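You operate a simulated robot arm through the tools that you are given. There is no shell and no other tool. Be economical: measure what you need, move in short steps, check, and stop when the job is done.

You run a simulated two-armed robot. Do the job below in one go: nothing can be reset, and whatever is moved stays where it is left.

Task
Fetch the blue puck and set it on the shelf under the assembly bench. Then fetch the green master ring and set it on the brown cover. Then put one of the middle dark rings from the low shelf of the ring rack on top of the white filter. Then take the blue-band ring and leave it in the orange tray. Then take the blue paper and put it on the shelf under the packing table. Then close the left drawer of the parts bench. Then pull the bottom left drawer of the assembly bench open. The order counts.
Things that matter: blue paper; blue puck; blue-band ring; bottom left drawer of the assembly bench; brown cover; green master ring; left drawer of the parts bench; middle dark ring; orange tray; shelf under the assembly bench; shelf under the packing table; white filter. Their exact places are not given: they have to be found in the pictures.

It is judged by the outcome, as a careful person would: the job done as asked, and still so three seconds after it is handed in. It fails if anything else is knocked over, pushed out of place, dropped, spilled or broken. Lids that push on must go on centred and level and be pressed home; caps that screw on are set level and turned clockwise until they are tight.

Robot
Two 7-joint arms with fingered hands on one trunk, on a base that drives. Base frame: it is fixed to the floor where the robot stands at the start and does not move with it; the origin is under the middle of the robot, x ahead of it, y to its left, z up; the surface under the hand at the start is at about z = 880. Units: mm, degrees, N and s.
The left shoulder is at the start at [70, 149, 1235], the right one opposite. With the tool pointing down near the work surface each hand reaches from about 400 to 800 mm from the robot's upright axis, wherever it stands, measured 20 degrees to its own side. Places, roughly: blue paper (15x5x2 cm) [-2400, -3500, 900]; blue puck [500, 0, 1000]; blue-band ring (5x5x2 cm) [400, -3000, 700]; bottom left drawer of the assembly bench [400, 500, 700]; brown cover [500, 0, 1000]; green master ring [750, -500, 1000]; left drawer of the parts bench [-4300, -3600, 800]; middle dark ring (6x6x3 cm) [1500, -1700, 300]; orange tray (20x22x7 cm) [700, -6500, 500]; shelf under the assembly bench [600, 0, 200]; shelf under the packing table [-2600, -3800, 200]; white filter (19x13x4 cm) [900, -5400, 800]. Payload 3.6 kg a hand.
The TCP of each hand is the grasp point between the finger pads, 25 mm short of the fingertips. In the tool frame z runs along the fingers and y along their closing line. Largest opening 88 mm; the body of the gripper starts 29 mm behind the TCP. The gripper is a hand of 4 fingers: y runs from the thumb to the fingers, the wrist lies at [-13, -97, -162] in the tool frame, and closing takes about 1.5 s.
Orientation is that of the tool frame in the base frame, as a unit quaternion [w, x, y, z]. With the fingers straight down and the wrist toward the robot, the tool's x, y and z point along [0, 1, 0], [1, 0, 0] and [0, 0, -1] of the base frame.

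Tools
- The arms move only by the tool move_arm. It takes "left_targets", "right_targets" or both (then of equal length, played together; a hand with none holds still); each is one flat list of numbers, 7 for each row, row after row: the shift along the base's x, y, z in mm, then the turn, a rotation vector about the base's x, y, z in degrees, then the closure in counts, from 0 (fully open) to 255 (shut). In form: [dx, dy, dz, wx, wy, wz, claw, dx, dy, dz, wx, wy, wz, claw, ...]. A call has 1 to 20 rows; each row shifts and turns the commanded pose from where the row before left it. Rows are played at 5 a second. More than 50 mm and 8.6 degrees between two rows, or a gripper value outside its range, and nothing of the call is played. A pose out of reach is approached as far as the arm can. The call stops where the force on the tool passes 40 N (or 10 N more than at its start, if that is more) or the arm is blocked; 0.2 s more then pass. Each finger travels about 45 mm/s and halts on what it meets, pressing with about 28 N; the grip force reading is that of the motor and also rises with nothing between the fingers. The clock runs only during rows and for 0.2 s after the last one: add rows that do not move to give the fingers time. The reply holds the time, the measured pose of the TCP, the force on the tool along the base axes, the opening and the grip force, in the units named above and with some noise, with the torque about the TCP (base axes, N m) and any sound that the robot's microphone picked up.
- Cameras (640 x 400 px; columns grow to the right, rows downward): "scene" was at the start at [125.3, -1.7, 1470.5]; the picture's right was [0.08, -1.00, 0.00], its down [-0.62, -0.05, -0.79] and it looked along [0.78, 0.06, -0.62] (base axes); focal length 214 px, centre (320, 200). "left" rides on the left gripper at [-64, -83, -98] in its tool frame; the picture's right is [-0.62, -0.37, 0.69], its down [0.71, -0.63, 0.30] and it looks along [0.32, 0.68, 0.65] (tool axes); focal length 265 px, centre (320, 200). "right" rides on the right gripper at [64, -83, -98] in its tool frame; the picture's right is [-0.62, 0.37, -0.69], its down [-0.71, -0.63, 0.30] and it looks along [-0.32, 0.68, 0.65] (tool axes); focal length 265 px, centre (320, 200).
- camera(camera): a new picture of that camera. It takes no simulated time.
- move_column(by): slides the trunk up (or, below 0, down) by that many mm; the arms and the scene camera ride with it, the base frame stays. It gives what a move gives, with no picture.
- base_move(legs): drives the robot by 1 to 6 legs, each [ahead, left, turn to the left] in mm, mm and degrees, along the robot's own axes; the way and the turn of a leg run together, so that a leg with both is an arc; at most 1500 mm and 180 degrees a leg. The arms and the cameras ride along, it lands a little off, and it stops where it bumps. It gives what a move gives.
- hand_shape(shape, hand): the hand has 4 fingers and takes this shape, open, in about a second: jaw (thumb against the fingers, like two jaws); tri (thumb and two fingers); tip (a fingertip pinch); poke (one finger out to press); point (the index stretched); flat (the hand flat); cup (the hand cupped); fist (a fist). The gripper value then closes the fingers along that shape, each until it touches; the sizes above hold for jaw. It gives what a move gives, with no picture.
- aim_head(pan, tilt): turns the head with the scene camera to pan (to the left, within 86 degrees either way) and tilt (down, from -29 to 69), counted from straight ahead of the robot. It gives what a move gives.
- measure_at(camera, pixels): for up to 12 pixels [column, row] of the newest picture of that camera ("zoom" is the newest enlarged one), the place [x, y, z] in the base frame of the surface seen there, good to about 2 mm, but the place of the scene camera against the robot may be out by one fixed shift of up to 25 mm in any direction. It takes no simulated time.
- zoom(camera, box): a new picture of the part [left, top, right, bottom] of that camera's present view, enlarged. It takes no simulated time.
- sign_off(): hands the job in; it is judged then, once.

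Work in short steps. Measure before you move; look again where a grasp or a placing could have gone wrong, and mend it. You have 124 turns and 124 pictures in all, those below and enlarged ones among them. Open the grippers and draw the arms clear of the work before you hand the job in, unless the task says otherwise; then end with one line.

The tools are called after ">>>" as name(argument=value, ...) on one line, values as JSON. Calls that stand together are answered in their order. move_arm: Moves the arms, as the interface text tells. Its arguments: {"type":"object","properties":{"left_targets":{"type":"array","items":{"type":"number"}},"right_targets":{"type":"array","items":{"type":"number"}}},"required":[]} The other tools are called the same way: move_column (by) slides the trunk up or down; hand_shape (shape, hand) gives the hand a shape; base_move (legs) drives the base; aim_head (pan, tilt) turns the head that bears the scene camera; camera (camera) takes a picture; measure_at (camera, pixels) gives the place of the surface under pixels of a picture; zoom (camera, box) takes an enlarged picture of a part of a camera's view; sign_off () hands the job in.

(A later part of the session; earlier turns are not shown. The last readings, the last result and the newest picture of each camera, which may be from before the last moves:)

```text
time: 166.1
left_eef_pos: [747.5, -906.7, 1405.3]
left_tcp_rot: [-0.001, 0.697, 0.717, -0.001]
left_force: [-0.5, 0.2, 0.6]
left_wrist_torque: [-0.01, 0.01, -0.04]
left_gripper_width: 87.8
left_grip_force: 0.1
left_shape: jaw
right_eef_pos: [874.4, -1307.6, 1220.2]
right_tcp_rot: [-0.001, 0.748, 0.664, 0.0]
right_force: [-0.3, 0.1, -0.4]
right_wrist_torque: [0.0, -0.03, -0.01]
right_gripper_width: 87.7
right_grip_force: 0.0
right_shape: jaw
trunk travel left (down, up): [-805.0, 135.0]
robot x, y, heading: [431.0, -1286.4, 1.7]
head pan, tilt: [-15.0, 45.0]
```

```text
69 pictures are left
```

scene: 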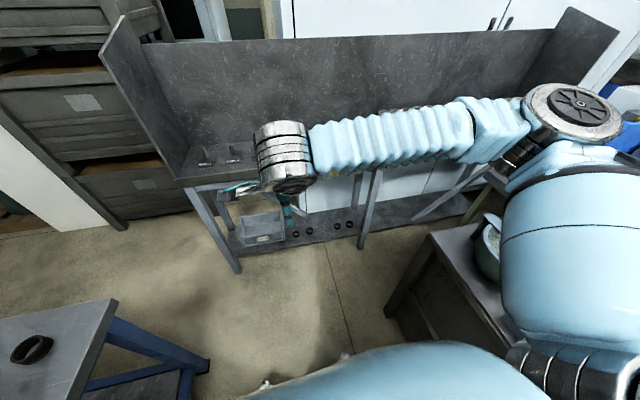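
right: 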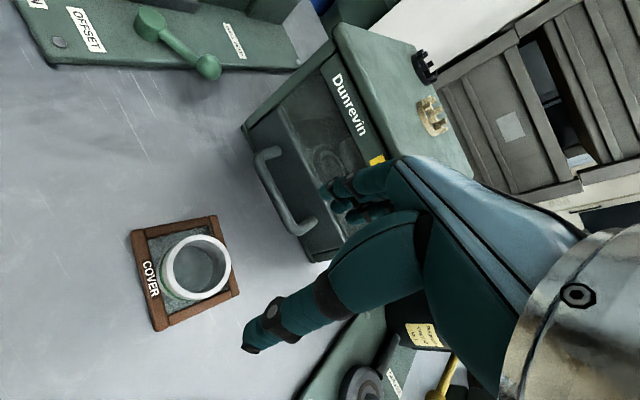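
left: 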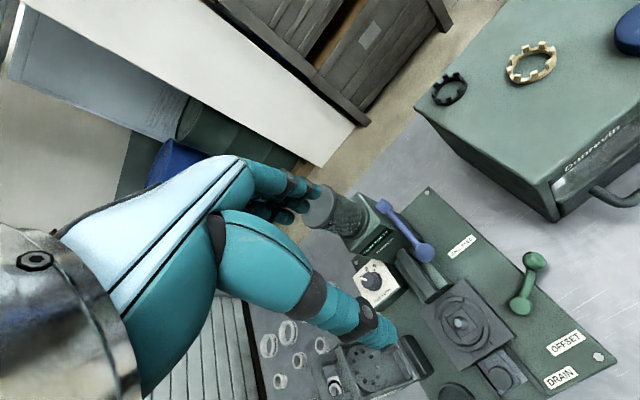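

I zoom on the low shelf rings near (330,228).

>>> zoom(camera="scene", box=[230, 195, 390, 265])

>>> measure_at(camera="zoom", pixels=[[262, 150], [312, 148], [420, 122], [475, 116], [150, 180], [350, 190], [520, 100], [590, 130]])

>>> measure_at(camera="scene", pixels=[[540, 125], [520, 180], [420, 260], [450, 235], [510, 340], [300, 265], [118, 300], [20, 200]])

```text
4.00 times, centred on (310, 230) of scene
```

zoom: 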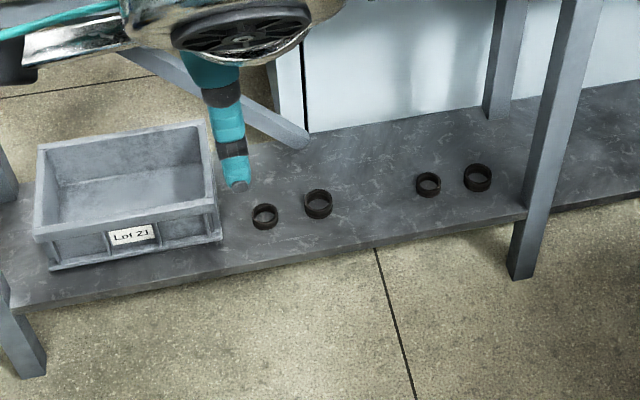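

```text
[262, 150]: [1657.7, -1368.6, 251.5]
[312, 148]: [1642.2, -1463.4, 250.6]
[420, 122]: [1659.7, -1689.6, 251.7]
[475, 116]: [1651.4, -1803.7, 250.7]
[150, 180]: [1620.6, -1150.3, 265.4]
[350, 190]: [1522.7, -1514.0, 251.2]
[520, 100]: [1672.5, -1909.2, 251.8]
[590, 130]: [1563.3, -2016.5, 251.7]
```

```text
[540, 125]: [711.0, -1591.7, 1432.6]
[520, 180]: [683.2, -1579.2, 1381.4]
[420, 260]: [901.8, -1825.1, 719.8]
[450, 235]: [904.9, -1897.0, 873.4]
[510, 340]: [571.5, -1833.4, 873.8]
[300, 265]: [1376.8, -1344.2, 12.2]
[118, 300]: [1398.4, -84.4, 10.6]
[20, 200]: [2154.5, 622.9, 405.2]
```

I measure the widths of the four rings to see which are 60 mm.

>>> zoom(camera="scene", box=[285, 232, 325, 257])

>>> measure_at(camera="zoom", pixels=[[85, 215], [170, 215], [125, 175], [125, 255], [305, 170], [400, 165], [350, 115], [350, 210], [125, 205], [350, 160]])

>>> zoom(camera="scene", box=[325, 227, 365, 252])

```text
16.00 times, centred on (305, 244) of scene
```

zoom: 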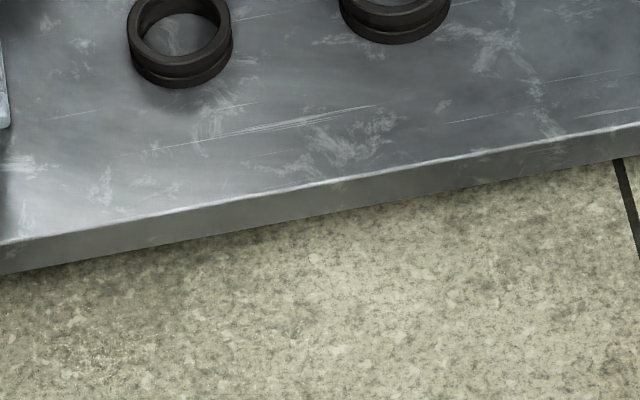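

```text
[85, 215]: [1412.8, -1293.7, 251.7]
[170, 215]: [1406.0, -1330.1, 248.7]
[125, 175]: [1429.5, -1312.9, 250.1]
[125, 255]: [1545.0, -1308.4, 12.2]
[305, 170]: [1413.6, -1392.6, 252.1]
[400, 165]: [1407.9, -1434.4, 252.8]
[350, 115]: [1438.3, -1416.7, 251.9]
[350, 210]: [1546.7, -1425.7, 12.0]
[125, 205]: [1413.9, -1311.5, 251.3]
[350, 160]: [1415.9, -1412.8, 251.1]
```

```text
16.00 times, centred on (345, 240) of scene
```

zoom: 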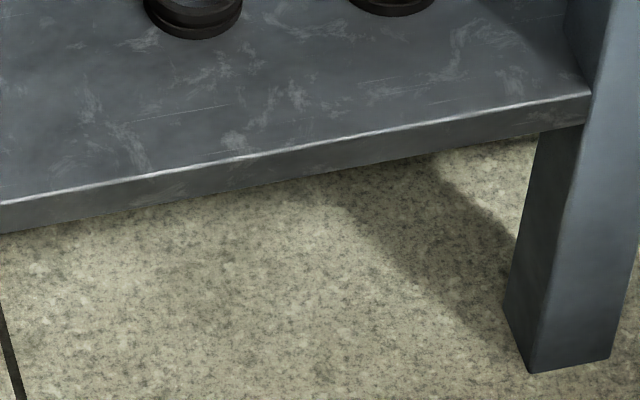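

I re-zoom with the rings framed properly.

>>> zoom(camera="scene", box=[286, 212, 366, 252])

>>> measure_at(camera="zoom", pixels=[[57, 198], [104, 198], [80, 180], [162, 175], [214, 175], [190, 152], [386, 133], [434, 133], [478, 120], [531, 120], [80, 222], [190, 200]])

```text
8.00 times, centred on (326, 232) of scene
```

zoom: 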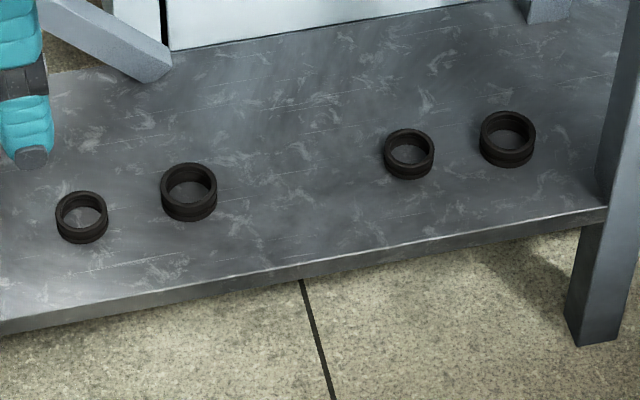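

```text
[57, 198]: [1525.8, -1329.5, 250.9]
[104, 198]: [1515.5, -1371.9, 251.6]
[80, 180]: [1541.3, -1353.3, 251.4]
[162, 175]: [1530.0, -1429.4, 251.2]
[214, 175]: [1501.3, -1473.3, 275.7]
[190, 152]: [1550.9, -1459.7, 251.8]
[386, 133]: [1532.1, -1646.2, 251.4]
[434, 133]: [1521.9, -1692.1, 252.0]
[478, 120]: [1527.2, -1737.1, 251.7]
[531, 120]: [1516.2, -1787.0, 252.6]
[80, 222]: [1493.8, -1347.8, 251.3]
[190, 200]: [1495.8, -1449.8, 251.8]
```

Rings 2 (at zoom (190,190)) and 4 are the larger, about 56 mm ("6 cm"), ring 2 at scene (1520,-1450). I take ring 2. I pull the right hand back a bit, drive up in front of the rack and lower the trunk.

>>> move_arm(right_targets=[-35, -20, 0, 0, 0, 0, 0, -35, -20, 0, 0, 0, 0, 0, 0, 0, 0, 0, 0, 5, 0, 0, 0, 0, 0, 0, 0, 0])

>>> base_move(legs=[[450, 0, -1.7]])

>>> aim_head(pan=40, tilt=45)

>>> camera(camera="scene")

```text
time: 167.1
left_eef_pos: [749.6, -904.8, 1402.8]
left_tcp_rot: [0.0, 0.697, 0.717, -0.002]
left_force: [-0.7, 0.5, -0.6]
left_wrist_torque: [0.02, 0.01, 0.02]
left_gripper_width: 87.6
left_grip_force: 0.0
left_shape: jaw
right_eef_pos: [806.4, -1345.3, 1219.3]
right_tcp_rot: [-0.001, 0.718, 0.696, -0.002]
right_force: [0.1, -0.6, 1.2]
right_wrist_torque: [0.0, 0.0, 0.02]
right_gripper_width: 87.6
right_grip_force: 0.0
right_shape: jaw
trunk travel left (down, up): [-805.0, 135.0]
robot x, y, heading: [431.9, -1283.7, 1.9]
head pan, tilt: [-15.0, 45.0]
```

```text
time: 173.4
left_eef_pos: [1211.0, -901.7, 1404.0]
left_tcp_rot: [0.0, 0.704, 0.71, -0.001]
left_force: [0.3, -0.7, -0.1]
left_wrist_torque: [0.0, -0.06, 0.02]
left_gripper_width: 87.8
left_grip_force: 0.1
left_shape: jaw
right_eef_pos: [1258.3, -1341.7, 1221.0]
right_tcp_rot: [-0.001, 0.725, 0.688, 0.0]
right_force: [1.0, -0.2, -0.1]
right_wrist_torque: [0.0, 0.03, -0.01]
right_gripper_width: 87.8
right_grip_force: 0.0
right_shape: jaw
trunk travel left (down, up): [-805.0, 135.0]
robot x, y, heading: [885.1, -1272.9, 1.0]
head pan, tilt: [-15.0, 45.0]
```

```text
time: 174.6
left_eef_pos: [1211.0, -902.9, 1404.6]
left_tcp_rot: [-0.001, 0.704, 0.71, -0.001]
left_force: [-0.3, -0.8, 0.0]
left_wrist_torque: [0.01, -0.03, 0.02]
left_gripper_width: 87.7
left_grip_force: 0.0
left_shape: jaw
right_eef_pos: [1257.0, -1341.7, 1221.4]
right_tcp_rot: [-0.001, 0.726, 0.688, -0.001]
right_force: [0.3, 1.0, -0.3]
right_wrist_torque: [0.03, -0.04, 0.03]
right_gripper_width: 87.8
right_grip_force: 0.0
right_shape: jaw
trunk travel left (down, up): [-805.0, 135.0]
robot x, y, heading: [884.0, -1272.8, 0.5]
head pan, tilt: [40.0, 45.0]
```

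```text
64 pictures are left
```

scene: 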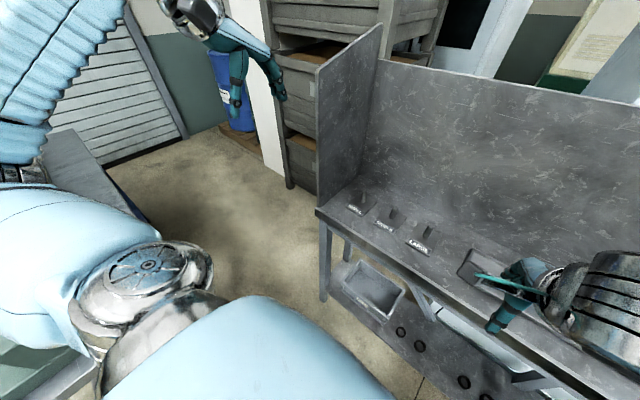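

I check the left elbow against the bench corner before lowering.

>>> measure_at(camera="scene", pixels=[[20, 200], [60, 220], [10, 175], [40, 130], [100, 60], [100, 180], [140, 215], [320, 210], [415, 300], [402, 333], [420, 346]])

```text
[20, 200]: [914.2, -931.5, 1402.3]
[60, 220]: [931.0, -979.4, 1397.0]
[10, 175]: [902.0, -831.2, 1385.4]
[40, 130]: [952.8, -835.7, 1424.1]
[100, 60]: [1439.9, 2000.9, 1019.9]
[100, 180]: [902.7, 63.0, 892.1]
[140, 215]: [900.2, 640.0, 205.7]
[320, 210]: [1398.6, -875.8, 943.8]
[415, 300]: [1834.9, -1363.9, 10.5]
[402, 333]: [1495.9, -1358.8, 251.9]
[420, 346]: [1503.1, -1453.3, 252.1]
```

The left elbow (900,-800) would come too near the bench. I pull the left hand inward and shift the base 70 mm right.

>>> move_arm(left_targets=[0, -40, 0, 0, 0, 0, 0, 0, -40, 0, 0, 0, 0, 0, 0, -40, 0, 0, 0, 0, 0])

>>> base_move(legs=[[0, -70, 0]])

>>> camera(camera="scene")

>>> measure_at(camera="scene", pixels=[[20, 200], [60, 220], [10, 175], [40, 130], [5, 220], [100, 240]])

```text
time: 175.4
left_eef_pos: [1208.7, -1028.3, 1405.8]
left_tcp_rot: [0.0, 0.704, 0.71, 0.001]
left_force: [0.6, -0.2, 0.5]
left_wrist_torque: [0.0, 0.0, 0.0]
left_gripper_width: 87.9
left_grip_force: 0.0
left_shape: jaw
right_eef_pos: [1254.7, -1344.2, 1221.4]
right_tcp_rot: [-0.001, 0.726, 0.688, 0.001]
right_force: [-1.0, 0.8, 0.5]
right_wrist_torque: [0.02, 0.02, -0.02]
right_gripper_width: 87.8
right_grip_force: 0.0
right_shape: jaw
trunk travel left (down, up): [-805.0, 135.0]
robot x, y, heading: [886.4, -1273.5, 0.9]
head pan, tilt: [40.0, 45.0]
```

```text
time: 177.0
left_eef_pos: [1213.4, -1088.8, 1405.5]
left_tcp_rot: [0.0, 0.705, 0.709, -0.001]
left_force: [-0.1, -0.2, 0.4]
left_wrist_torque: [0.04, -0.02, 0.0]
left_gripper_width: 87.7
left_grip_force: 0.2
left_shape: jaw
right_eef_pos: [1260.9, -1407.8, 1221.5]
right_tcp_rot: [0.0, 0.726, 0.688, -0.001]
right_force: [0.2, 0.4, -0.6]
right_wrist_torque: [-0.02, 0.01, 0.0]
right_gripper_width: 87.8
right_grip_force: 0.0
right_shape: jaw
trunk travel left (down, up): [-805.0, 135.0]
robot x, y, heading: [886.5, -1346.0, 0.8]
head pan, tilt: [40.0, 45.0]
```

```text
63 pictures are left
```

scene: 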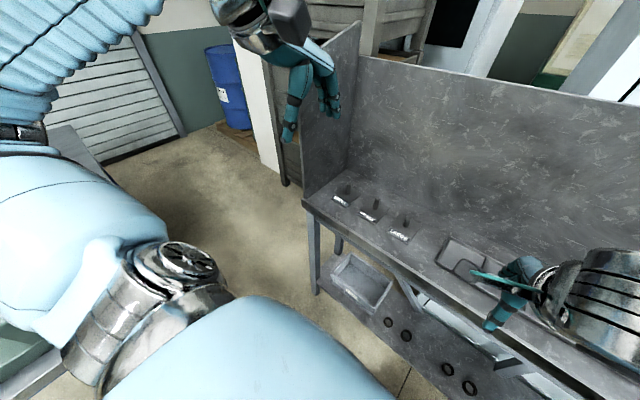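

```text
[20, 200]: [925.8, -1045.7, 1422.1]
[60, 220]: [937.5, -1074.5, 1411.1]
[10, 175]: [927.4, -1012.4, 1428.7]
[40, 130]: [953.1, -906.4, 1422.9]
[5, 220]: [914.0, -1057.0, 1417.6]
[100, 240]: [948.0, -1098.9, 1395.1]
```

Good margin now. I lower the trunk by 700 in two steps.

>>> move_column(by=-350)

>>> move_column(by=-350)

>>> aim_head(pan=-10, tilt=45)

>>> camera(camera="scene")

>>> camera(camera="right")

```text
time: 180.4
left_eef_pos: [1213.5, -1092.0, 1055.7]
left_tcp_rot: [0.0, 0.704, 0.71, 0.0]
left_force: [0.2, -0.3, -0.2]
left_wrist_torque: [0.01, 0.03, 0.0]
left_gripper_width: 88.0
left_grip_force: 0.0
left_shape: jaw
right_eef_pos: [1259.5, -1410.4, 870.6]
right_tcp_rot: [-0.001, 0.725, 0.688, 0.0]
right_force: [0.7, 0.1, -0.6]
right_wrist_torque: [-0.03, 0.01, 0.0]
right_gripper_width: 87.7
right_grip_force: 0.1
right_shape: jaw
trunk travel left (down, up): [-455.0, 485.0]
robot x, y, heading: [889.0, -1349.2, 0.8]
head pan, tilt: [40.0, 45.0]
```

```text
time: 183.8
left_eef_pos: [1211.8, -1092.5, 704.7]
left_tcp_rot: [-0.002, 0.704, 0.71, 0.0]
left_force: [0.4, 0.7, -0.2]
left_wrist_torque: [-0.01, -0.01, -0.02]
left_gripper_width: 88.0
left_grip_force: 0.0
left_shape: jaw
right_eef_pos: [1259.3, -1410.0, 520.7]
right_tcp_rot: [0.0, 0.725, 0.689, -0.001]
right_force: [-0.3, -0.8, -0.1]
right_wrist_torque: [0.02, 0.02, 0.03]
right_gripper_width: 87.7
right_grip_force: 0.0
right_shape: jaw
trunk travel left (down, up): [-105.0, 835.0]
robot x, y, heading: [889.1, -1345.2, 0.6]
head pan, tilt: [40.0, 45.0]
```

```text
time: 185.0
left_eef_pos: [1214.2, -1091.9, 705.1]
left_tcp_rot: [-0.001, 0.705, 0.709, 0.0]
left_force: [0.6, -0.6, -0.5]
left_wrist_torque: [0.01, 0.0, 0.02]
left_gripper_width: 87.7
left_grip_force: 0.1
left_shape: jaw
right_eef_pos: [1260.0, -1411.1, 520.6]
right_tcp_rot: [0.0, 0.725, 0.688, 0.0]
right_force: [0.1, -0.3, -0.2]
right_wrist_torque: [0.02, 0.02, 0.0]
right_gripper_width: 87.6
right_grip_force: 0.1
right_shape: jaw
trunk travel left (down, up): [-105.0, 835.0]
robot x, y, heading: [888.4, -1343.3, 0.9]
head pan, tilt: [-10.0, 45.0]
```

```text
62 pictures are left
```

scene: 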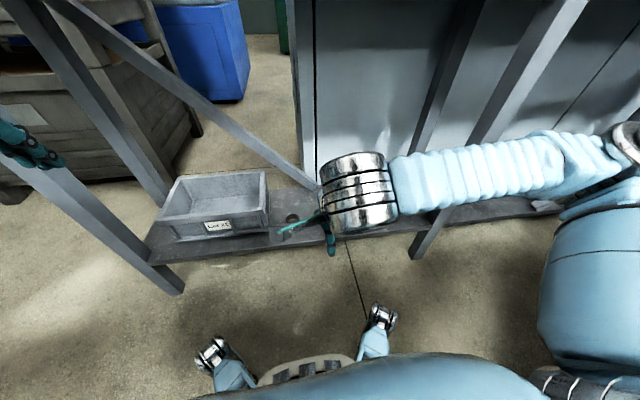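

```text
61 pictures are left
```

right: 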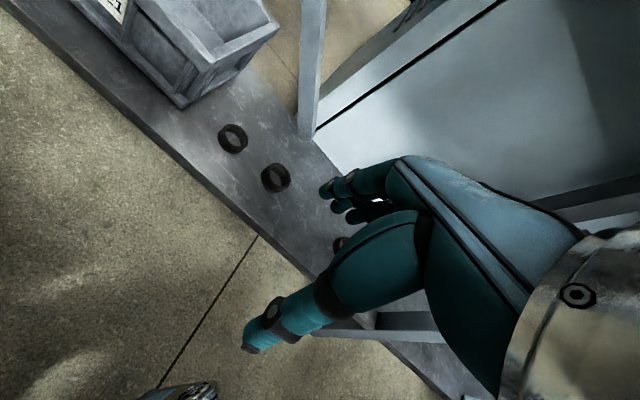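

Ring 2 shows at (276,178) in the right view. I measure it, plus the rack's front leg and my elbow in the scene view.

>>> measure_at(camera="right", pixels=[[276, 164], [264, 178], [275, 191], [289, 183], [288, 170], [276, 178], [221, 140], [240, 150], [250, 200], [300, 205]])

>>> measure_at(camera="scene", pixels=[[425, 245], [545, 60], [600, 165], [560, 180], [500, 200], [360, 170], [620, 150], [480, 130]])

>>> zoom(camera="right", box=[190, 100, 350, 220])

```text
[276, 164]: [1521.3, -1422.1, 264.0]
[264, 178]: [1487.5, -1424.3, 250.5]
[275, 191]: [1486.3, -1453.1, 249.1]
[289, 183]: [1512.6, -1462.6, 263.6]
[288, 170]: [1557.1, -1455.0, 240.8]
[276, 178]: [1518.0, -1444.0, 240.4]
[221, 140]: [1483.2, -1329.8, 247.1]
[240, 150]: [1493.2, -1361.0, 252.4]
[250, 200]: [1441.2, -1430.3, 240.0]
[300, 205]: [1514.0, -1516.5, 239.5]
```

```text
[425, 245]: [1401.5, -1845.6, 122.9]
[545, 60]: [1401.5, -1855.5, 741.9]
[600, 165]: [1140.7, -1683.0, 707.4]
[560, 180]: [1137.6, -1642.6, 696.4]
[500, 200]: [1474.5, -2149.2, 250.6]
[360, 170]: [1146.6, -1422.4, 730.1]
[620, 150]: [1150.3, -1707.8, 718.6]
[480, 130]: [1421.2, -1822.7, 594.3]
```

```text
3.33 times, centred on (270, 160) of right
```

zoom: 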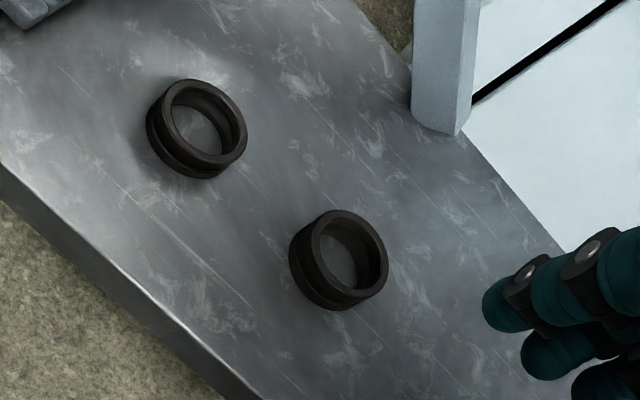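

I measure diameters of both rings to be sure.

>>> measure_at(camera="zoom", pixels=[[316, 240], [345, 213], [384, 255], [378, 285], [345, 292], [322, 275], [168, 105], [195, 83], [240, 115], [240, 148], [205, 165], [175, 140]])

```text
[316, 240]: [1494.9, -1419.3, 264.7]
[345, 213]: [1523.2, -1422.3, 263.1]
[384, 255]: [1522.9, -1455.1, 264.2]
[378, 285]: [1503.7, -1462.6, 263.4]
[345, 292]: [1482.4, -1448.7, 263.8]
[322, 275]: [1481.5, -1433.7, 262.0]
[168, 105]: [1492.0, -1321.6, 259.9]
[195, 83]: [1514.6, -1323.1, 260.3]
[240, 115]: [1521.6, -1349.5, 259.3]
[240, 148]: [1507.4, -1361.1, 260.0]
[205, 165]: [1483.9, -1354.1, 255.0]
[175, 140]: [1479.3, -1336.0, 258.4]
```

Ring 2: centre (1503,-1440), about 52 mm wide, z 240–264 — it is the bigger type. I bring the hand over it under the rack's top shelf at z≈350.

>>> move_arm(right_targets=[34.7, -4.3, -24.3, 0, 0, 0, 20, 34.7, -4.3, -24.3, 0, 0, 0, 20, 34.7, -4.3, -24.3, 0, 0, 0, 20, 34.7, -4.3, -24.3, 0, 0, 0, 20, 34.7, -4.3, -24.3, 0, 0, 0, 20, 34.7, -4.3, -24.3, 0, 0, 0, 20, 34.7, -4.3, -24.3, 0, 0, 0, 20, 0, 0, 0, 0, 0, 0, 20])

>>> camera(camera="right")

>>> camera(camera="scene")

```text
time: 186.8
left_eef_pos: [1212.9, -1091.6, 705.4]
left_tcp_rot: [-0.001, 0.704, 0.71, 0.0]
left_force: [0.6, 0.1, 0.0]
left_wrist_torque: [0.0, 0.0, 0.0]
left_gripper_width: 88.0
left_grip_force: 0.0
left_shape: jaw
right_eef_pos: [1503.0, -1437.4, 349.4]
right_tcp_rot: [0.0, 0.726, 0.688, -0.001]
right_force: [0.6, 0.2, 0.5]
right_wrist_torque: [0.01, 0.02, 0.0]
right_gripper_width: 81.5
right_grip_force: 0.0
right_shape: jaw
trunk travel left (down, up): [-105.0, 835.0]
robot x, y, heading: [888.0, -1346.2, 0.9]
head pan, tilt: [-10.0, 45.0]
```

```text
59 pictures are left
```

right: 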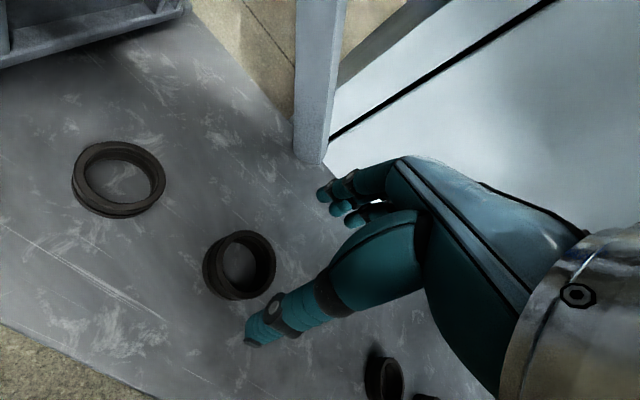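

```text
58 pictures are left
```

scene: 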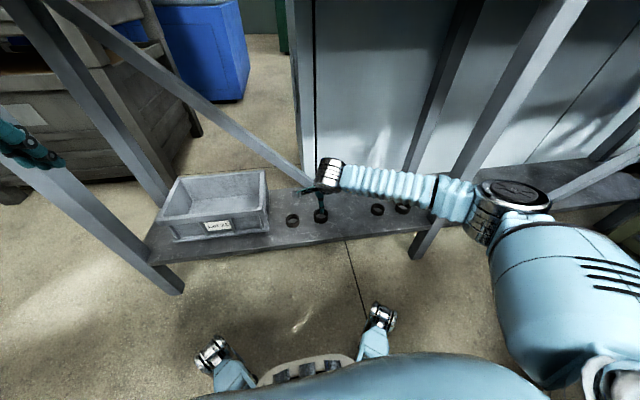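

I recheck the ring centre from here.

>>> measure_at(camera="right", pixels=[[217, 250], [240, 233], [270, 250], [268, 282], [240, 292], [216, 275], [380, 370], [245, 340], [325, 195]])

```text
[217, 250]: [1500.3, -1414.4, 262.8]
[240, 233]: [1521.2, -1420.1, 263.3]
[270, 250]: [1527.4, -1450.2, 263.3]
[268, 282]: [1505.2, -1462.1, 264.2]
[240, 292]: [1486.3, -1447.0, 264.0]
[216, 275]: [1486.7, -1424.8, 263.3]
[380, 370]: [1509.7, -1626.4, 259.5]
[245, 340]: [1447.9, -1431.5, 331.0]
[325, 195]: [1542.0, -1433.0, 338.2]
```

Centre (1505,-1437). I descend to TCP z≈270 and close.

>>> move_arm(right_targets=[1, 0, -30, 0, 0, 0, 20, 1, 0, -30, 0, 0, 0, 20, 0, 0, -19, 0, 0, 0, 20, 0, 0, 0, 0, 0, 0, 100, 0, 0, 0, 0, 0, 0, 160, 0, 0, 0, 0, 0, 0, 255, 0, 0, 0, 0, 0, 0, 255, 0, 0, 0, 0, 0, 0, 255, 0, 0, 0, 0, 0, 0, 255, 0, 0, 0, 0, 0, 0, 255, 0, 0, 20, 0, 0, 0, 255, 0, 0, 30, 0, 0, 0, 255, 0, 0, 30, 0, 0, 0, 255])

>>> camera(camera="right")

```text
time: 189.6
left_eef_pos: [1213.2, -1093.2, 705.5]
left_tcp_rot: [-0.001, 0.704, 0.71, 0.0]
left_force: [-0.4, -0.4, 0.7]
left_wrist_torque: [0.0, 0.01, 0.0]
left_gripper_width: 87.7
left_grip_force: 0.1
left_shape: jaw
right_eef_pos: [1505.4, -1437.2, 350.7]
right_tcp_rot: [0.0, 0.725, 0.689, 0.0]
right_force: [-0.7, 0.0, -1.9]
right_wrist_torque: [-0.02, 0.03, -0.01]
right_gripper_width: 44.9
right_grip_force: 28.0
right_shape: jaw
trunk travel left (down, up): [-105.0, 835.0]
robot x, y, heading: [890.4, -1342.1, 0.7]
head pan, tilt: [-10.0, 45.0]
```

```text
57 pictures are left
```

right: 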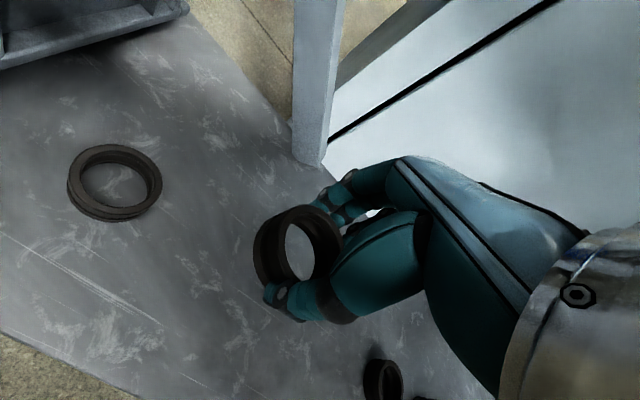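

The grip reads 44.9, so this ring is about 50 mm; I want to compare rings 3 and 4 before carrying on. I zoom on all the remaining rings.

>>> zoom(camera="scene", box=[270, 175, 430, 245])

>>> zoom(camera="scene", box=[350, 190, 430, 230])

```text
4.00 times, centred on (350, 210) of scene
```

zoom: 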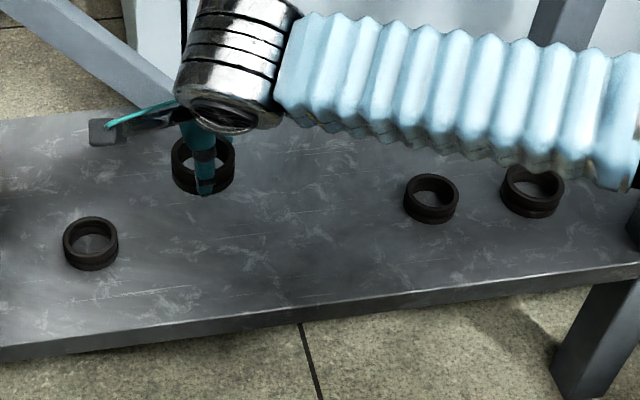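

```text
8.00 times, centred on (390, 210) of scene
```

zoom: 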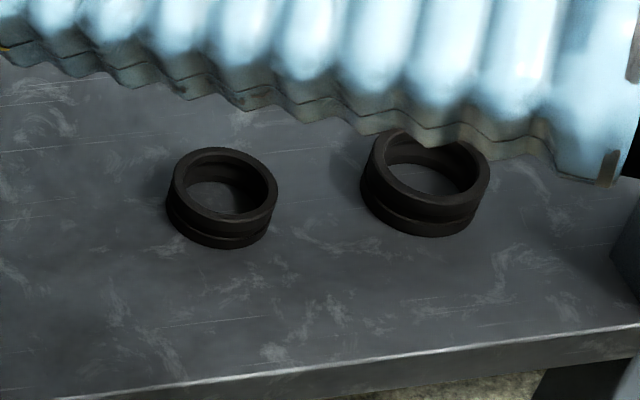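

I measure rim left/right/top/bottom for rings 3 and 4.

>>> measure_at(camera="zoom", pixels=[[175, 185], [274, 190], [215, 151], [225, 218], [200, 246], [374, 160], [486, 175], [430, 203], [420, 235], [195, 220], [400, 205], [240, 270]])

```text
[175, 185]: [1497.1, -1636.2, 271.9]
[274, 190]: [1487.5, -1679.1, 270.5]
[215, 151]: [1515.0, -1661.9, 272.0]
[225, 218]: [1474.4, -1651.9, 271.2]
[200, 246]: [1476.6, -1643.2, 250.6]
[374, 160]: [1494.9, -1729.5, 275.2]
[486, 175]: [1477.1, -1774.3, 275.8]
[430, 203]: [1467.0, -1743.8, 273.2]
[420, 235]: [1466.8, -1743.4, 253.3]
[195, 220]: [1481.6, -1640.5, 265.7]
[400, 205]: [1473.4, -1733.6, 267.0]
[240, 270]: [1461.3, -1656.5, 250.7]
```

Rings 1 and 3 are 44×20, while 2 and 4 are about 50×24, so mine is of the middle type. I draw the hand back out of the rack and raise the trunk.

>>> move_arm(right_targets=[-40, 4, 15, 0, 0, 0, 255, -40, 4, 20, 0, 0, 0, 255, -40, 4, 25, 0, 0, 0, 255, -40, 4, 25, 0, 0, 0, 255, -40, 4, 25, 0, 0, 0, 255, -40, 4, 25, 0, 0, 0, 255, -20, 0, 20, 0, 0, 0, 255])

>>> move_column(by=350)

>>> move_column(by=350)

>>> base_move(legs=[[-1500, 0, 0], [-150, 0, -90]])

>>> aim_head(pan=20, tilt=20)

>>> camera(camera="scene")

```text
time: 191.2
left_eef_pos: [1213.2, -1092.5, 704.7]
left_tcp_rot: [0.0, 0.705, 0.709, -0.001]
left_force: [0.2, -0.2, -0.1]
left_wrist_torque: [0.0, 0.02, 0.01]
left_gripper_width: 88.0
left_grip_force: 0.0
left_shape: jaw
right_eef_pos: [1250.1, -1412.4, 507.8]
right_tcp_rot: [-0.001, 0.726, 0.688, -0.001]
right_force: [-1.1, -0.1, -1.0]
right_wrist_torque: [-0.01, -0.01, -0.04]
right_gripper_width: 44.4
right_grip_force: 27.7
right_shape: jaw
right hand out of reach, approached as far as the arm can: row 7
trunk travel left (down, up): [-105.0, 835.0]
robot x, y, heading: [884.5, -1345.2, 0.9]
head pan, tilt: [-10.0, 45.0]
```

```text
time: 194.6
left_eef_pos: [1212.9, -1091.4, 1054.6]
left_tcp_rot: [-0.001, 0.704, 0.71, 0.0]
left_force: [0.0, 1.1, -0.3]
left_wrist_torque: [0.04, 0.01, 0.05]
left_gripper_width: 87.6
left_grip_force: 0.0
left_shape: jaw
right_eef_pos: [1251.3, -1414.1, 857.1]
right_tcp_rot: [-0.002, 0.726, 0.688, -0.002]
right_force: [-0.9, 0.1, -0.7]
right_wrist_torque: [0.01, 0.01, 0.01]
right_gripper_width: 44.9
right_grip_force: 27.8
right_shape: jaw
trunk travel left (down, up): [-455.0, 485.0]
robot x, y, heading: [889.8, -1342.0, 0.8]
head pan, tilt: [-10.0, 45.0]
```

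```text
time: 198.0
left_eef_pos: [1213.4, -1092.9, 1405.7]
left_tcp_rot: [-0.001, 0.705, 0.71, 0.0]
left_force: [0.7, -0.2, -0.7]
left_wrist_torque: [0.0, -0.02, -0.02]
left_gripper_width: 87.8
left_grip_force: 0.1
left_shape: jaw
right_eef_pos: [1250.8, -1413.8, 1208.0]
right_tcp_rot: [-0.002, 0.726, 0.688, -0.002]
right_force: [0.2, -0.3, -1.9]
right_wrist_torque: [0.0, -0.02, 0.01]
right_gripper_width: 44.5
right_grip_force: 27.6
right_shape: jaw
trunk travel left (down, up): [-805.0, 135.0]
robot x, y, heading: [886.6, -1343.0, 1.0]
head pan, tilt: [-10.0, 45.0]
```

```text
time: 227.1
left_eef_pos: [-436.5, -1619.6, 1405.3]
left_tcp_rot: [0.0, 1.0, 0.012, -0.001]
left_force: [-0.1, -0.3, 0.4]
left_wrist_torque: [-0.03, 0.0, 0.02]
left_gripper_width: 87.6
left_grip_force: 0.0
left_shape: jaw
right_eef_pos: [-756.7, -1663.2, 1207.2]
right_tcp_rot: [-0.002, 1.0, -0.019, 0.001]
right_force: [0.1, -0.2, -1.1]
right_wrist_torque: [0.02, 0.01, 0.04]
right_gripper_width: 44.4
right_grip_force: 27.7
right_shape: jaw
trunk travel left (down, up): [-805.0, 135.0]
robot x, y, heading: [-694.7, -1298.4, -87.9]
head pan, tilt: [-10.0, 45.0]
```

```text
time: 228.0
left_eef_pos: [-435.6, -1618.6, 1406.6]
left_tcp_rot: [-0.001, 1.0, 0.012, 0.0]
left_force: [0.2, 0.6, 0.0]
left_wrist_torque: [-0.02, -0.02, 0.0]
left_gripper_width: 87.7
left_grip_force: 0.1
left_shape: jaw
right_eef_pos: [-755.6, -1663.8, 1206.4]
right_tcp_rot: [-0.002, 1.0, -0.018, 0.0]
right_force: [-0.7, -0.2, -1.5]
right_wrist_torque: [-0.03, -0.04, 0.04]
right_gripper_width: 44.5
right_grip_force: 27.6
right_shape: jaw
trunk travel left (down, up): [-805.0, 135.0]
robot x, y, heading: [-695.3, -1296.9, -88.1]
head pan, tilt: [20.0, 20.0]
```

```text
54 pictures are left
```

scene: 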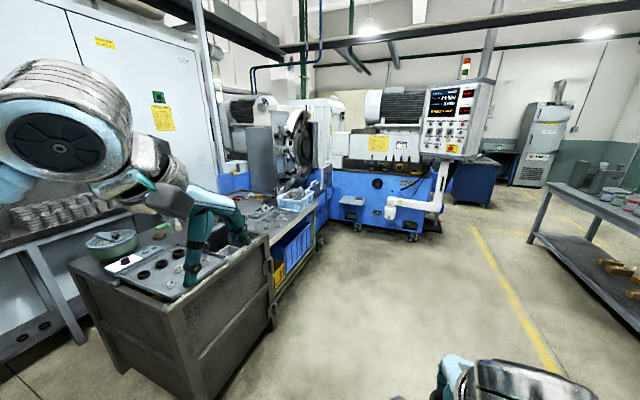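

The machine is ahead. I measure the ways ahead: machine front, pendant arm, benches.

>>> measure_at(camera="scene", pixels=[[400, 235], [440, 205], [460, 130], [320, 235], [290, 195], [300, 265], [480, 190], [540, 230], [200, 380], [255, 240], [525, 180]])

>>> zoom(camera="scene", box=[220, 90, 540, 260])

```text
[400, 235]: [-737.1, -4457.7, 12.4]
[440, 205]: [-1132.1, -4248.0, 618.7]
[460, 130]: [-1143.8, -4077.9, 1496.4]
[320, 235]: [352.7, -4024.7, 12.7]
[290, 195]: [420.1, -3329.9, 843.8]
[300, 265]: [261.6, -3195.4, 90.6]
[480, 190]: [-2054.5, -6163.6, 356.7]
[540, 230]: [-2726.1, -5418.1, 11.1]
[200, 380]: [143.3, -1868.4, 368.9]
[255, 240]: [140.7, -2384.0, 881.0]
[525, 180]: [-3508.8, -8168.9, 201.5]
```

```text
2.00 times, centred on (380, 175) of scene
```

zoom: 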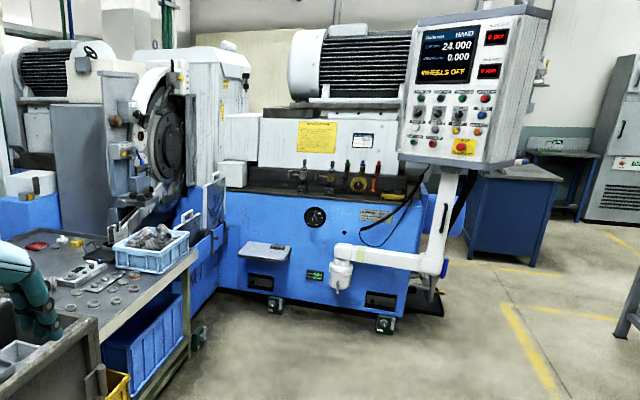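

The filter and tray lie behind the machine. I measure the right-hand bench edge and pallet to choose the passage.

>>> measure_at(camera="scene", pixels=[[560, 187], [600, 205], [635, 222], [545, 245], [575, 265], [630, 310], [555, 190]])

>>> base_move(legs=[[0, -800, -2], [1300, 0, 0]])

>>> camera(camera="scene")

```text
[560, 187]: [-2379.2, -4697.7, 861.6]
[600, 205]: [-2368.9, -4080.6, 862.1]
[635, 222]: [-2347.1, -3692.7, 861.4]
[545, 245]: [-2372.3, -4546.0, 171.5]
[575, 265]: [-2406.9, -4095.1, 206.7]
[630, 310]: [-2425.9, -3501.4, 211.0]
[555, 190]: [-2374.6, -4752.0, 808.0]
```

```text
time: 255.2
left_eef_pos: [-1275.8, -2926.7, 1405.3]
left_tcp_rot: [-0.001, 1.0, 0.003, 0.0]
left_force: [-0.5, 0.2, 0.1]
left_wrist_torque: [-0.01, 0.05, 0.0]
left_gripper_width: 87.9
left_grip_force: 0.2
left_shape: jaw
right_eef_pos: [-1595.5, -2964.7, 1205.3]
right_tcp_rot: [-0.003, 1.0, -0.027, 0.0]
right_force: [-1.1, 0.0, -0.9]
right_wrist_torque: [0.02, 0.0, 0.02]
right_gripper_width: 44.2
right_grip_force: 27.8
right_shape: jaw
trunk travel left (down, up): [-805.0, 135.0]
robot x, y, heading: [-1527.8, -2600.5, -89.4]
head pan, tilt: [20.0, 20.0]
```

```text
52 pictures are left
```

scene: 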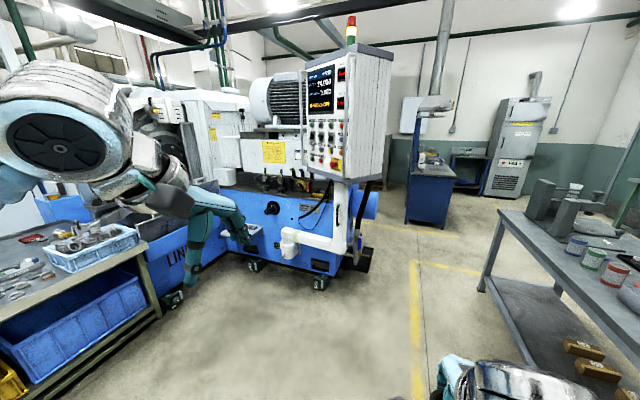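

I pass between the pendant and the packing table along x≈-1740.

>>> base_move(legs=[[0, -200, -0.6], [1400, 0, 0], [1200, 0, 0]])

>>> aim_head(pan=60, tilt=20)

>>> camera(camera="scene")

```text
time: 273.9
left_eef_pos: [-1469.7, -4276.0, 1412.9]
left_tcp_rot: [0.01, 1.0, 0.004, 0.004]
left_force: [-1.3, 0.5, -0.5]
left_wrist_torque: [0.01, 0.0, -0.04]
left_gripper_width: 87.7
left_grip_force: 0.1
left_shape: jaw
right_eef_pos: [-1790.9, -4316.0, 1211.2]
right_tcp_rot: [0.004, 1.0, -0.028, 0.002]
right_force: [0.5, -0.1, -0.6]
right_wrist_torque: [-0.02, 0.01, 0.0]
right_gripper_width: 44.2
right_grip_force: 27.9
right_shape: jaw
trunk travel left (down, up): [-805.0, 135.0]
robot x, y, heading: [-1721.5, -3965.4, -89.2]
head pan, tilt: [20.0, 20.0]
stopped in leg 2: the robot was blocked; the commanded pose is now the measured one
```

```text
time: 275.0
left_eef_pos: [-1470.9, -4276.0, 1411.6]
left_tcp_rot: [0.009, 1.0, 0.003, 0.003]
left_force: [-0.5, -0.4, -0.2]
left_wrist_torque: [-0.02, 0.01, -0.02]
left_gripper_width: 87.7
left_grip_force: 0.1
left_shape: jaw
right_eef_pos: [-1792.1, -4315.6, 1211.0]
right_tcp_rot: [0.006, 1.0, -0.028, 0.002]
right_force: [-0.4, 0.9, -0.9]
right_wrist_torque: [0.03, -0.04, 0.02]
right_gripper_width: 44.3
right_grip_force: 28.2
right_shape: jaw
trunk travel left (down, up): [-805.0, 135.0]
robot x, y, heading: [-1719.7, -3968.0, -89.0]
head pan, tilt: [60.0, 20.0]
```

```text
51 pictures are left
```

scene: 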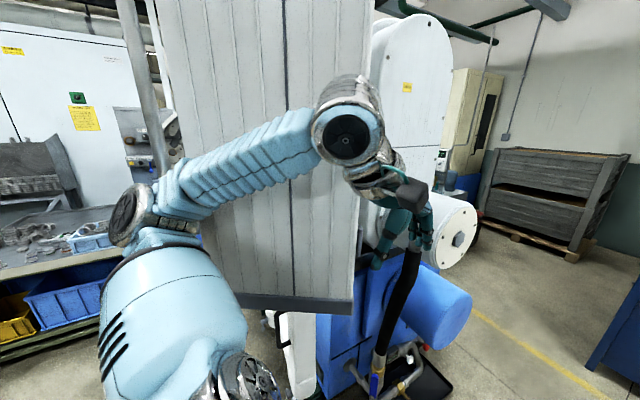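

The left arm seems to have touched the pendant. I back off and measure the pendant's face.

>>> measure_at(camera="scene", pixels=[[340, 290], [250, 290], [340, 60], [120, 215], [350, 130], [300, 150], [180, 40], [440, 290], [385, 380]])

>>> base_move(legs=[[-200, 0, 0], [0, -170, 0]])

>>> camera(camera="scene")

```text
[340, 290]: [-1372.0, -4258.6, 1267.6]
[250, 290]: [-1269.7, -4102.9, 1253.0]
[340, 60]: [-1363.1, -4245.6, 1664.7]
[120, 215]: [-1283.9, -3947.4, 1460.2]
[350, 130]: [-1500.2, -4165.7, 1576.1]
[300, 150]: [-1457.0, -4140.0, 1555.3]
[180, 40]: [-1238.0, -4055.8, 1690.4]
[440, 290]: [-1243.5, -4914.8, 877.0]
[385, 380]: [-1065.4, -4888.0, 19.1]
```

```text
time: 275.8
left_eef_pos: [-1470.8, -4276.1, 1412.2]
left_tcp_rot: [0.008, 1.0, 0.005, 0.005]
left_force: [-0.5, 1.3, -0.3]
left_wrist_torque: [-0.01, 0.03, 0.03]
left_gripper_width: 87.6
left_grip_force: 0.0
left_shape: jaw
right_eef_pos: [-1791.0, -4316.4, 1209.0]
right_tcp_rot: [0.003, 1.0, -0.028, 0.002]
right_force: [0.3, -0.2, -0.3]
right_wrist_torque: [-0.01, 0.02, -0.04]
right_gripper_width: 44.3
right_grip_force: 28.0
right_shape: jaw
trunk travel left (down, up): [-805.0, 135.0]
robot x, y, heading: [-1719.4, -3966.4, -89.4]
head pan, tilt: [60.0, 20.0]
stopped in leg 1: the robot was blocked; the commanded pose is now the measured one
```

```text
50 pictures are left
```

scene: 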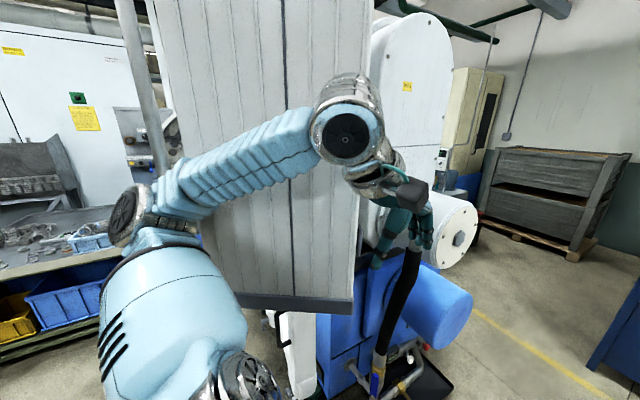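

Contact still blocks. I try sliding directly away from the pendant (to the robot's right).

>>> base_move(legs=[[0, -60, 0]])

```text
time: 276.5
left_eef_pos: [-1469.1, -4277.2, 1414.2]
left_tcp_rot: [0.009, 1.0, 0.005, 0.005]
left_force: [-0.1, -0.8, -0.2]
left_wrist_torque: [0.0, 0.03, 0.01]
left_gripper_width: 87.8
left_grip_force: 0.0
left_shape: jaw
right_eef_pos: [-1791.8, -4316.2, 1210.6]
right_tcp_rot: [0.003, 1.0, -0.028, 0.002]
right_force: [-0.1, 0.0, -1.4]
right_wrist_torque: [-0.01, -0.01, 0.0]
right_gripper_width: 44.1
right_grip_force: 27.6
right_shape: jaw
trunk travel left (down, up): [-805.0, 135.0]
robot x, y, heading: [-1721.8, -3966.7, -89.3]
head pan, tilt: [60.0, 20.0]
stopped in leg 1: the robot was blocked; the commanded pose is now the measured one
```

The pose shows a slight tilt, so something near the base may be the block. I look down in front and right.

>>> aim_head(pan=-30, tilt=55)

>>> camera(camera="scene")

>>> aim_head(pan=86, tilt=45)

>>> camera(camera="scene")

```text
time: 278.1
left_eef_pos: [-1471.8, -4275.5, 1412.5]
left_tcp_rot: [0.008, 1.0, 0.006, 0.005]
left_force: [-0.9, -0.2, 0.8]
left_wrist_torque: [-0.03, -0.01, -0.02]
left_gripper_width: 87.7
left_grip_force: 0.0
left_shape: jaw
right_eef_pos: [-1790.9, -4315.8, 1210.6]
right_tcp_rot: [0.004, 1.0, -0.027, 0.002]
right_force: [0.0, -0.3, -1.1]
right_wrist_torque: [0.02, -0.02, -0.04]
right_gripper_width: 44.3
right_grip_force: 28.1
right_shape: jaw
trunk travel left (down, up): [-805.0, 135.0]
robot x, y, heading: [-1719.7, -3961.2, -89.1]
head pan, tilt: [-30.0, 55.0]
```

```text
49 pictures are left
```

scene: 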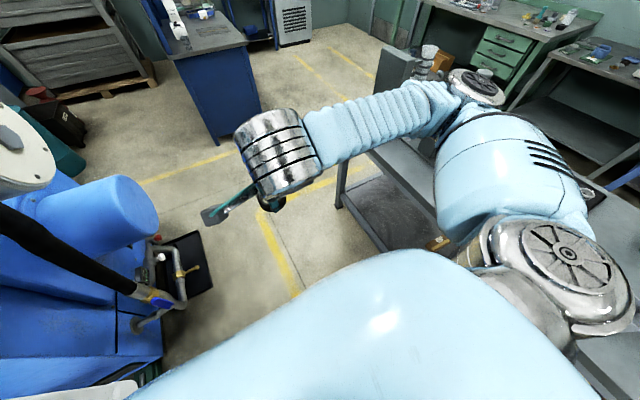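

```text
time: 280.1
left_eef_pos: [-1471.1, -4276.2, 1412.5]
left_tcp_rot: [0.009, 1.0, 0.005, 0.006]
left_force: [0.4, -0.2, -0.2]
left_wrist_torque: [0.0, -0.01, 0.03]
left_gripper_width: 88.0
left_grip_force: 0.1
left_shape: jaw
right_eef_pos: [-1791.1, -4316.2, 1210.1]
right_tcp_rot: [0.003, 1.0, -0.028, 0.002]
right_force: [0.2, 0.2, -0.9]
right_wrist_torque: [0.02, 0.01, 0.0]
right_gripper_width: 44.1
right_grip_force: 27.8
right_shape: jaw
trunk travel left (down, up): [-805.0, 135.0]
robot x, y, heading: [-1716.3, -3962.9, -89.3]
head pan, tilt: [85.9, 45.0]
```

```text
48 pictures are left
```

scene: 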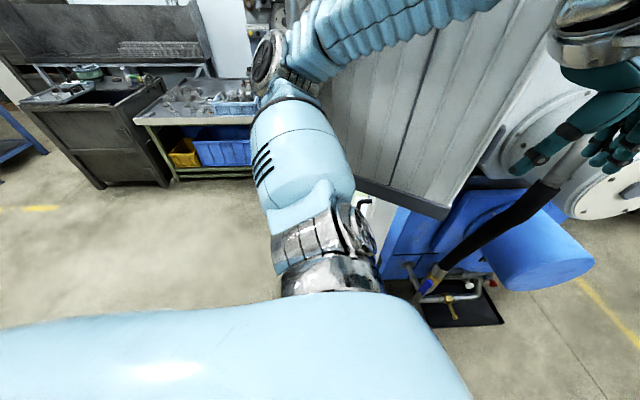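

I look to the right to check the right elbow against things on the packing table.

>>> aim_head(pan=-60, tilt=35)

>>> camera(camera="scene")

>>> measure_at(camera="scene", pixels=[[300, 150], [250, 200], [350, 200], [200, 150], [400, 250], [320, 100], [450, 200], [150, 200], [100, 250], [300, 250], [500, 150], [380, 120]])

```text
time: 282.4
left_eef_pos: [-1471.7, -4277.0, 1413.3]
left_tcp_rot: [0.009, 1.0, 0.005, 0.005]
left_force: [0.3, 0.0, -0.2]
left_wrist_torque: [-0.02, -0.01, 0.0]
left_gripper_width: 87.8
left_grip_force: 0.0
left_shape: jaw
right_eef_pos: [-1793.0, -4316.0, 1209.2]
right_tcp_rot: [0.003, 1.0, -0.029, 0.002]
right_force: [-0.2, 1.0, -0.8]
right_wrist_torque: [-0.02, -0.01, -0.03]
right_gripper_width: 44.0
right_grip_force: 27.8
right_shape: jaw
trunk travel left (down, up): [-805.0, 135.0]
robot x, y, heading: [-1722.2, -3965.7, -89.3]
head pan, tilt: [-60.0, 35.0]
```

```text
47 pictures are left
```

scene: 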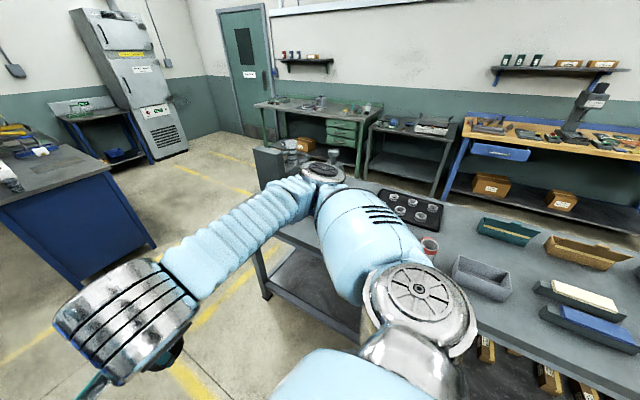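

```text
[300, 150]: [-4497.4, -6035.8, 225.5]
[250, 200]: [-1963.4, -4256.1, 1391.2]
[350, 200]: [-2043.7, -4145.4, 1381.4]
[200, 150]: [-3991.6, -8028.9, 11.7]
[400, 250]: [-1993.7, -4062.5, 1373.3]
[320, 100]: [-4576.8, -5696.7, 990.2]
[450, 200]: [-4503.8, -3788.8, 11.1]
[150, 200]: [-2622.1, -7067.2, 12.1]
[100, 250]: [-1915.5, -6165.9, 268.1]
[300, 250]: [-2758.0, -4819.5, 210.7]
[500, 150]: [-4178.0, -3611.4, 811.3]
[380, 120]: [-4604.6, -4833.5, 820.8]
```

The right side is free, so the left forearm/elbow is against the pendant. I draw the left hand inward and back, then retry.

>>> move_arm(left_targets=[-25, 0, 0, 0, 0, 0, 0, -25, 0, 0, 0, 0, 0, 0, -25, 0, 0, 0, 0, 0, 0, -25, 0, 0, 0, 0, 0, 0, -25, 20, 0, 0, 0, 0, 0])

>>> base_move(legs=[[0, -60, 0]])

```text
time: 283.6
left_eef_pos: [-1591.3, -4269.9, 1407.2]
left_tcp_rot: [0.003, 1.0, 0.005, 0.004]
left_force: [0.1, -0.2, -0.5]
left_wrist_torque: [0.0, 0.02, 0.0]
left_gripper_width: 87.9
left_grip_force: 0.1
left_shape: jaw
right_eef_pos: [-1789.3, -4330.4, 1206.8]
right_tcp_rot: [-0.003, 1.0, -0.028, 0.0]
right_force: [-0.4, 0.7, -0.8]
right_wrist_torque: [0.02, -0.04, 0.07]
right_gripper_width: 44.1
right_grip_force: 28.0
right_shape: jaw
trunk travel left (down, up): [-805.0, 135.0]
robot x, y, heading: [-1718.5, -3964.5, -89.4]
head pan, tilt: [-60.0, 35.0]
```

```text
time: 285.0
left_eef_pos: [-1647.0, -4268.1, 1408.0]
left_tcp_rot: [0.004, 1.0, 0.005, 0.004]
left_force: [0.0, -0.6, -0.1]
left_wrist_torque: [-0.02, -0.05, 0.03]
left_gripper_width: 87.7
left_grip_force: 0.0
left_shape: jaw
right_eef_pos: [-1846.4, -4328.6, 1207.6]
right_tcp_rot: [-0.002, 1.0, -0.028, -0.001]
right_force: [-0.2, -0.3, -1.8]
right_wrist_torque: [0.02, -0.01, -0.01]
right_gripper_width: 44.1
right_grip_force: 27.5
right_shape: jaw
trunk travel left (down, up): [-805.0, 135.0]
robot x, y, heading: [-1779.7, -3971.7, -89.3]
head pan, tilt: [-60.0, 35.0]
```

Freed. I shift a bit further right and drive forward past the pendant, then look left.

>>> base_move(legs=[[0, -90, 0], [1300, 0, 0]])

>>> aim_head(pan=70, tilt=25)

>>> camera(camera="scene")

```text
time: 303.4
left_eef_pos: [-1747.1, -5593.5, 1407.3]
left_tcp_rot: [0.004, 1.0, -0.009, 0.003]
left_force: [0.3, 0.5, -0.1]
left_wrist_torque: [0.01, 0.02, 0.02]
left_gripper_width: 87.6
left_grip_force: 0.0
left_shape: jaw
right_eef_pos: [-1945.0, -5647.4, 1206.1]
right_tcp_rot: [-0.002, 0.999, -0.04, -0.001]
right_force: [0.6, -0.5, -1.6]
right_wrist_torque: [-0.01, -0.01, 0.01]
right_gripper_width: 44.0
right_grip_force: 28.2
right_shape: jaw
trunk travel left (down, up): [-805.0, 135.0]
robot x, y, heading: [-1872.7, -5282.6, -90.8]
head pan, tilt: [-60.0, 35.0]
```

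```text
time: 305.5
left_eef_pos: [-1747.5, -5592.9, 1406.6]
left_tcp_rot: [0.004, 1.0, -0.007, 0.003]
left_force: [0.4, 0.0, 0.2]
left_wrist_torque: [0.02, -0.01, -0.01]
left_gripper_width: 87.7
left_grip_force: 0.1
left_shape: jaw
right_eef_pos: [-1946.5, -5649.4, 1206.5]
right_tcp_rot: [-0.002, 0.999, -0.04, -0.001]
right_force: [0.2, 0.9, -2.0]
right_wrist_torque: [0.01, 0.0, 0.01]
right_gripper_width: 44.0
right_grip_force: 28.2
right_shape: jaw
trunk travel left (down, up): [-805.0, 135.0]
robot x, y, heading: [-1872.2, -5284.8, -90.6]
head pan, tilt: [70.0, 25.0]
```

```text
46 pictures are left
```

scene: 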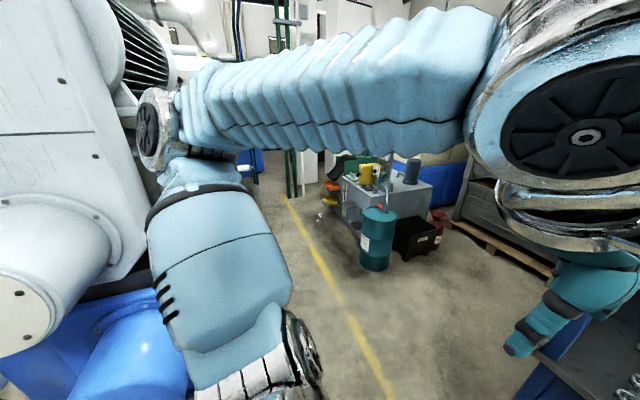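

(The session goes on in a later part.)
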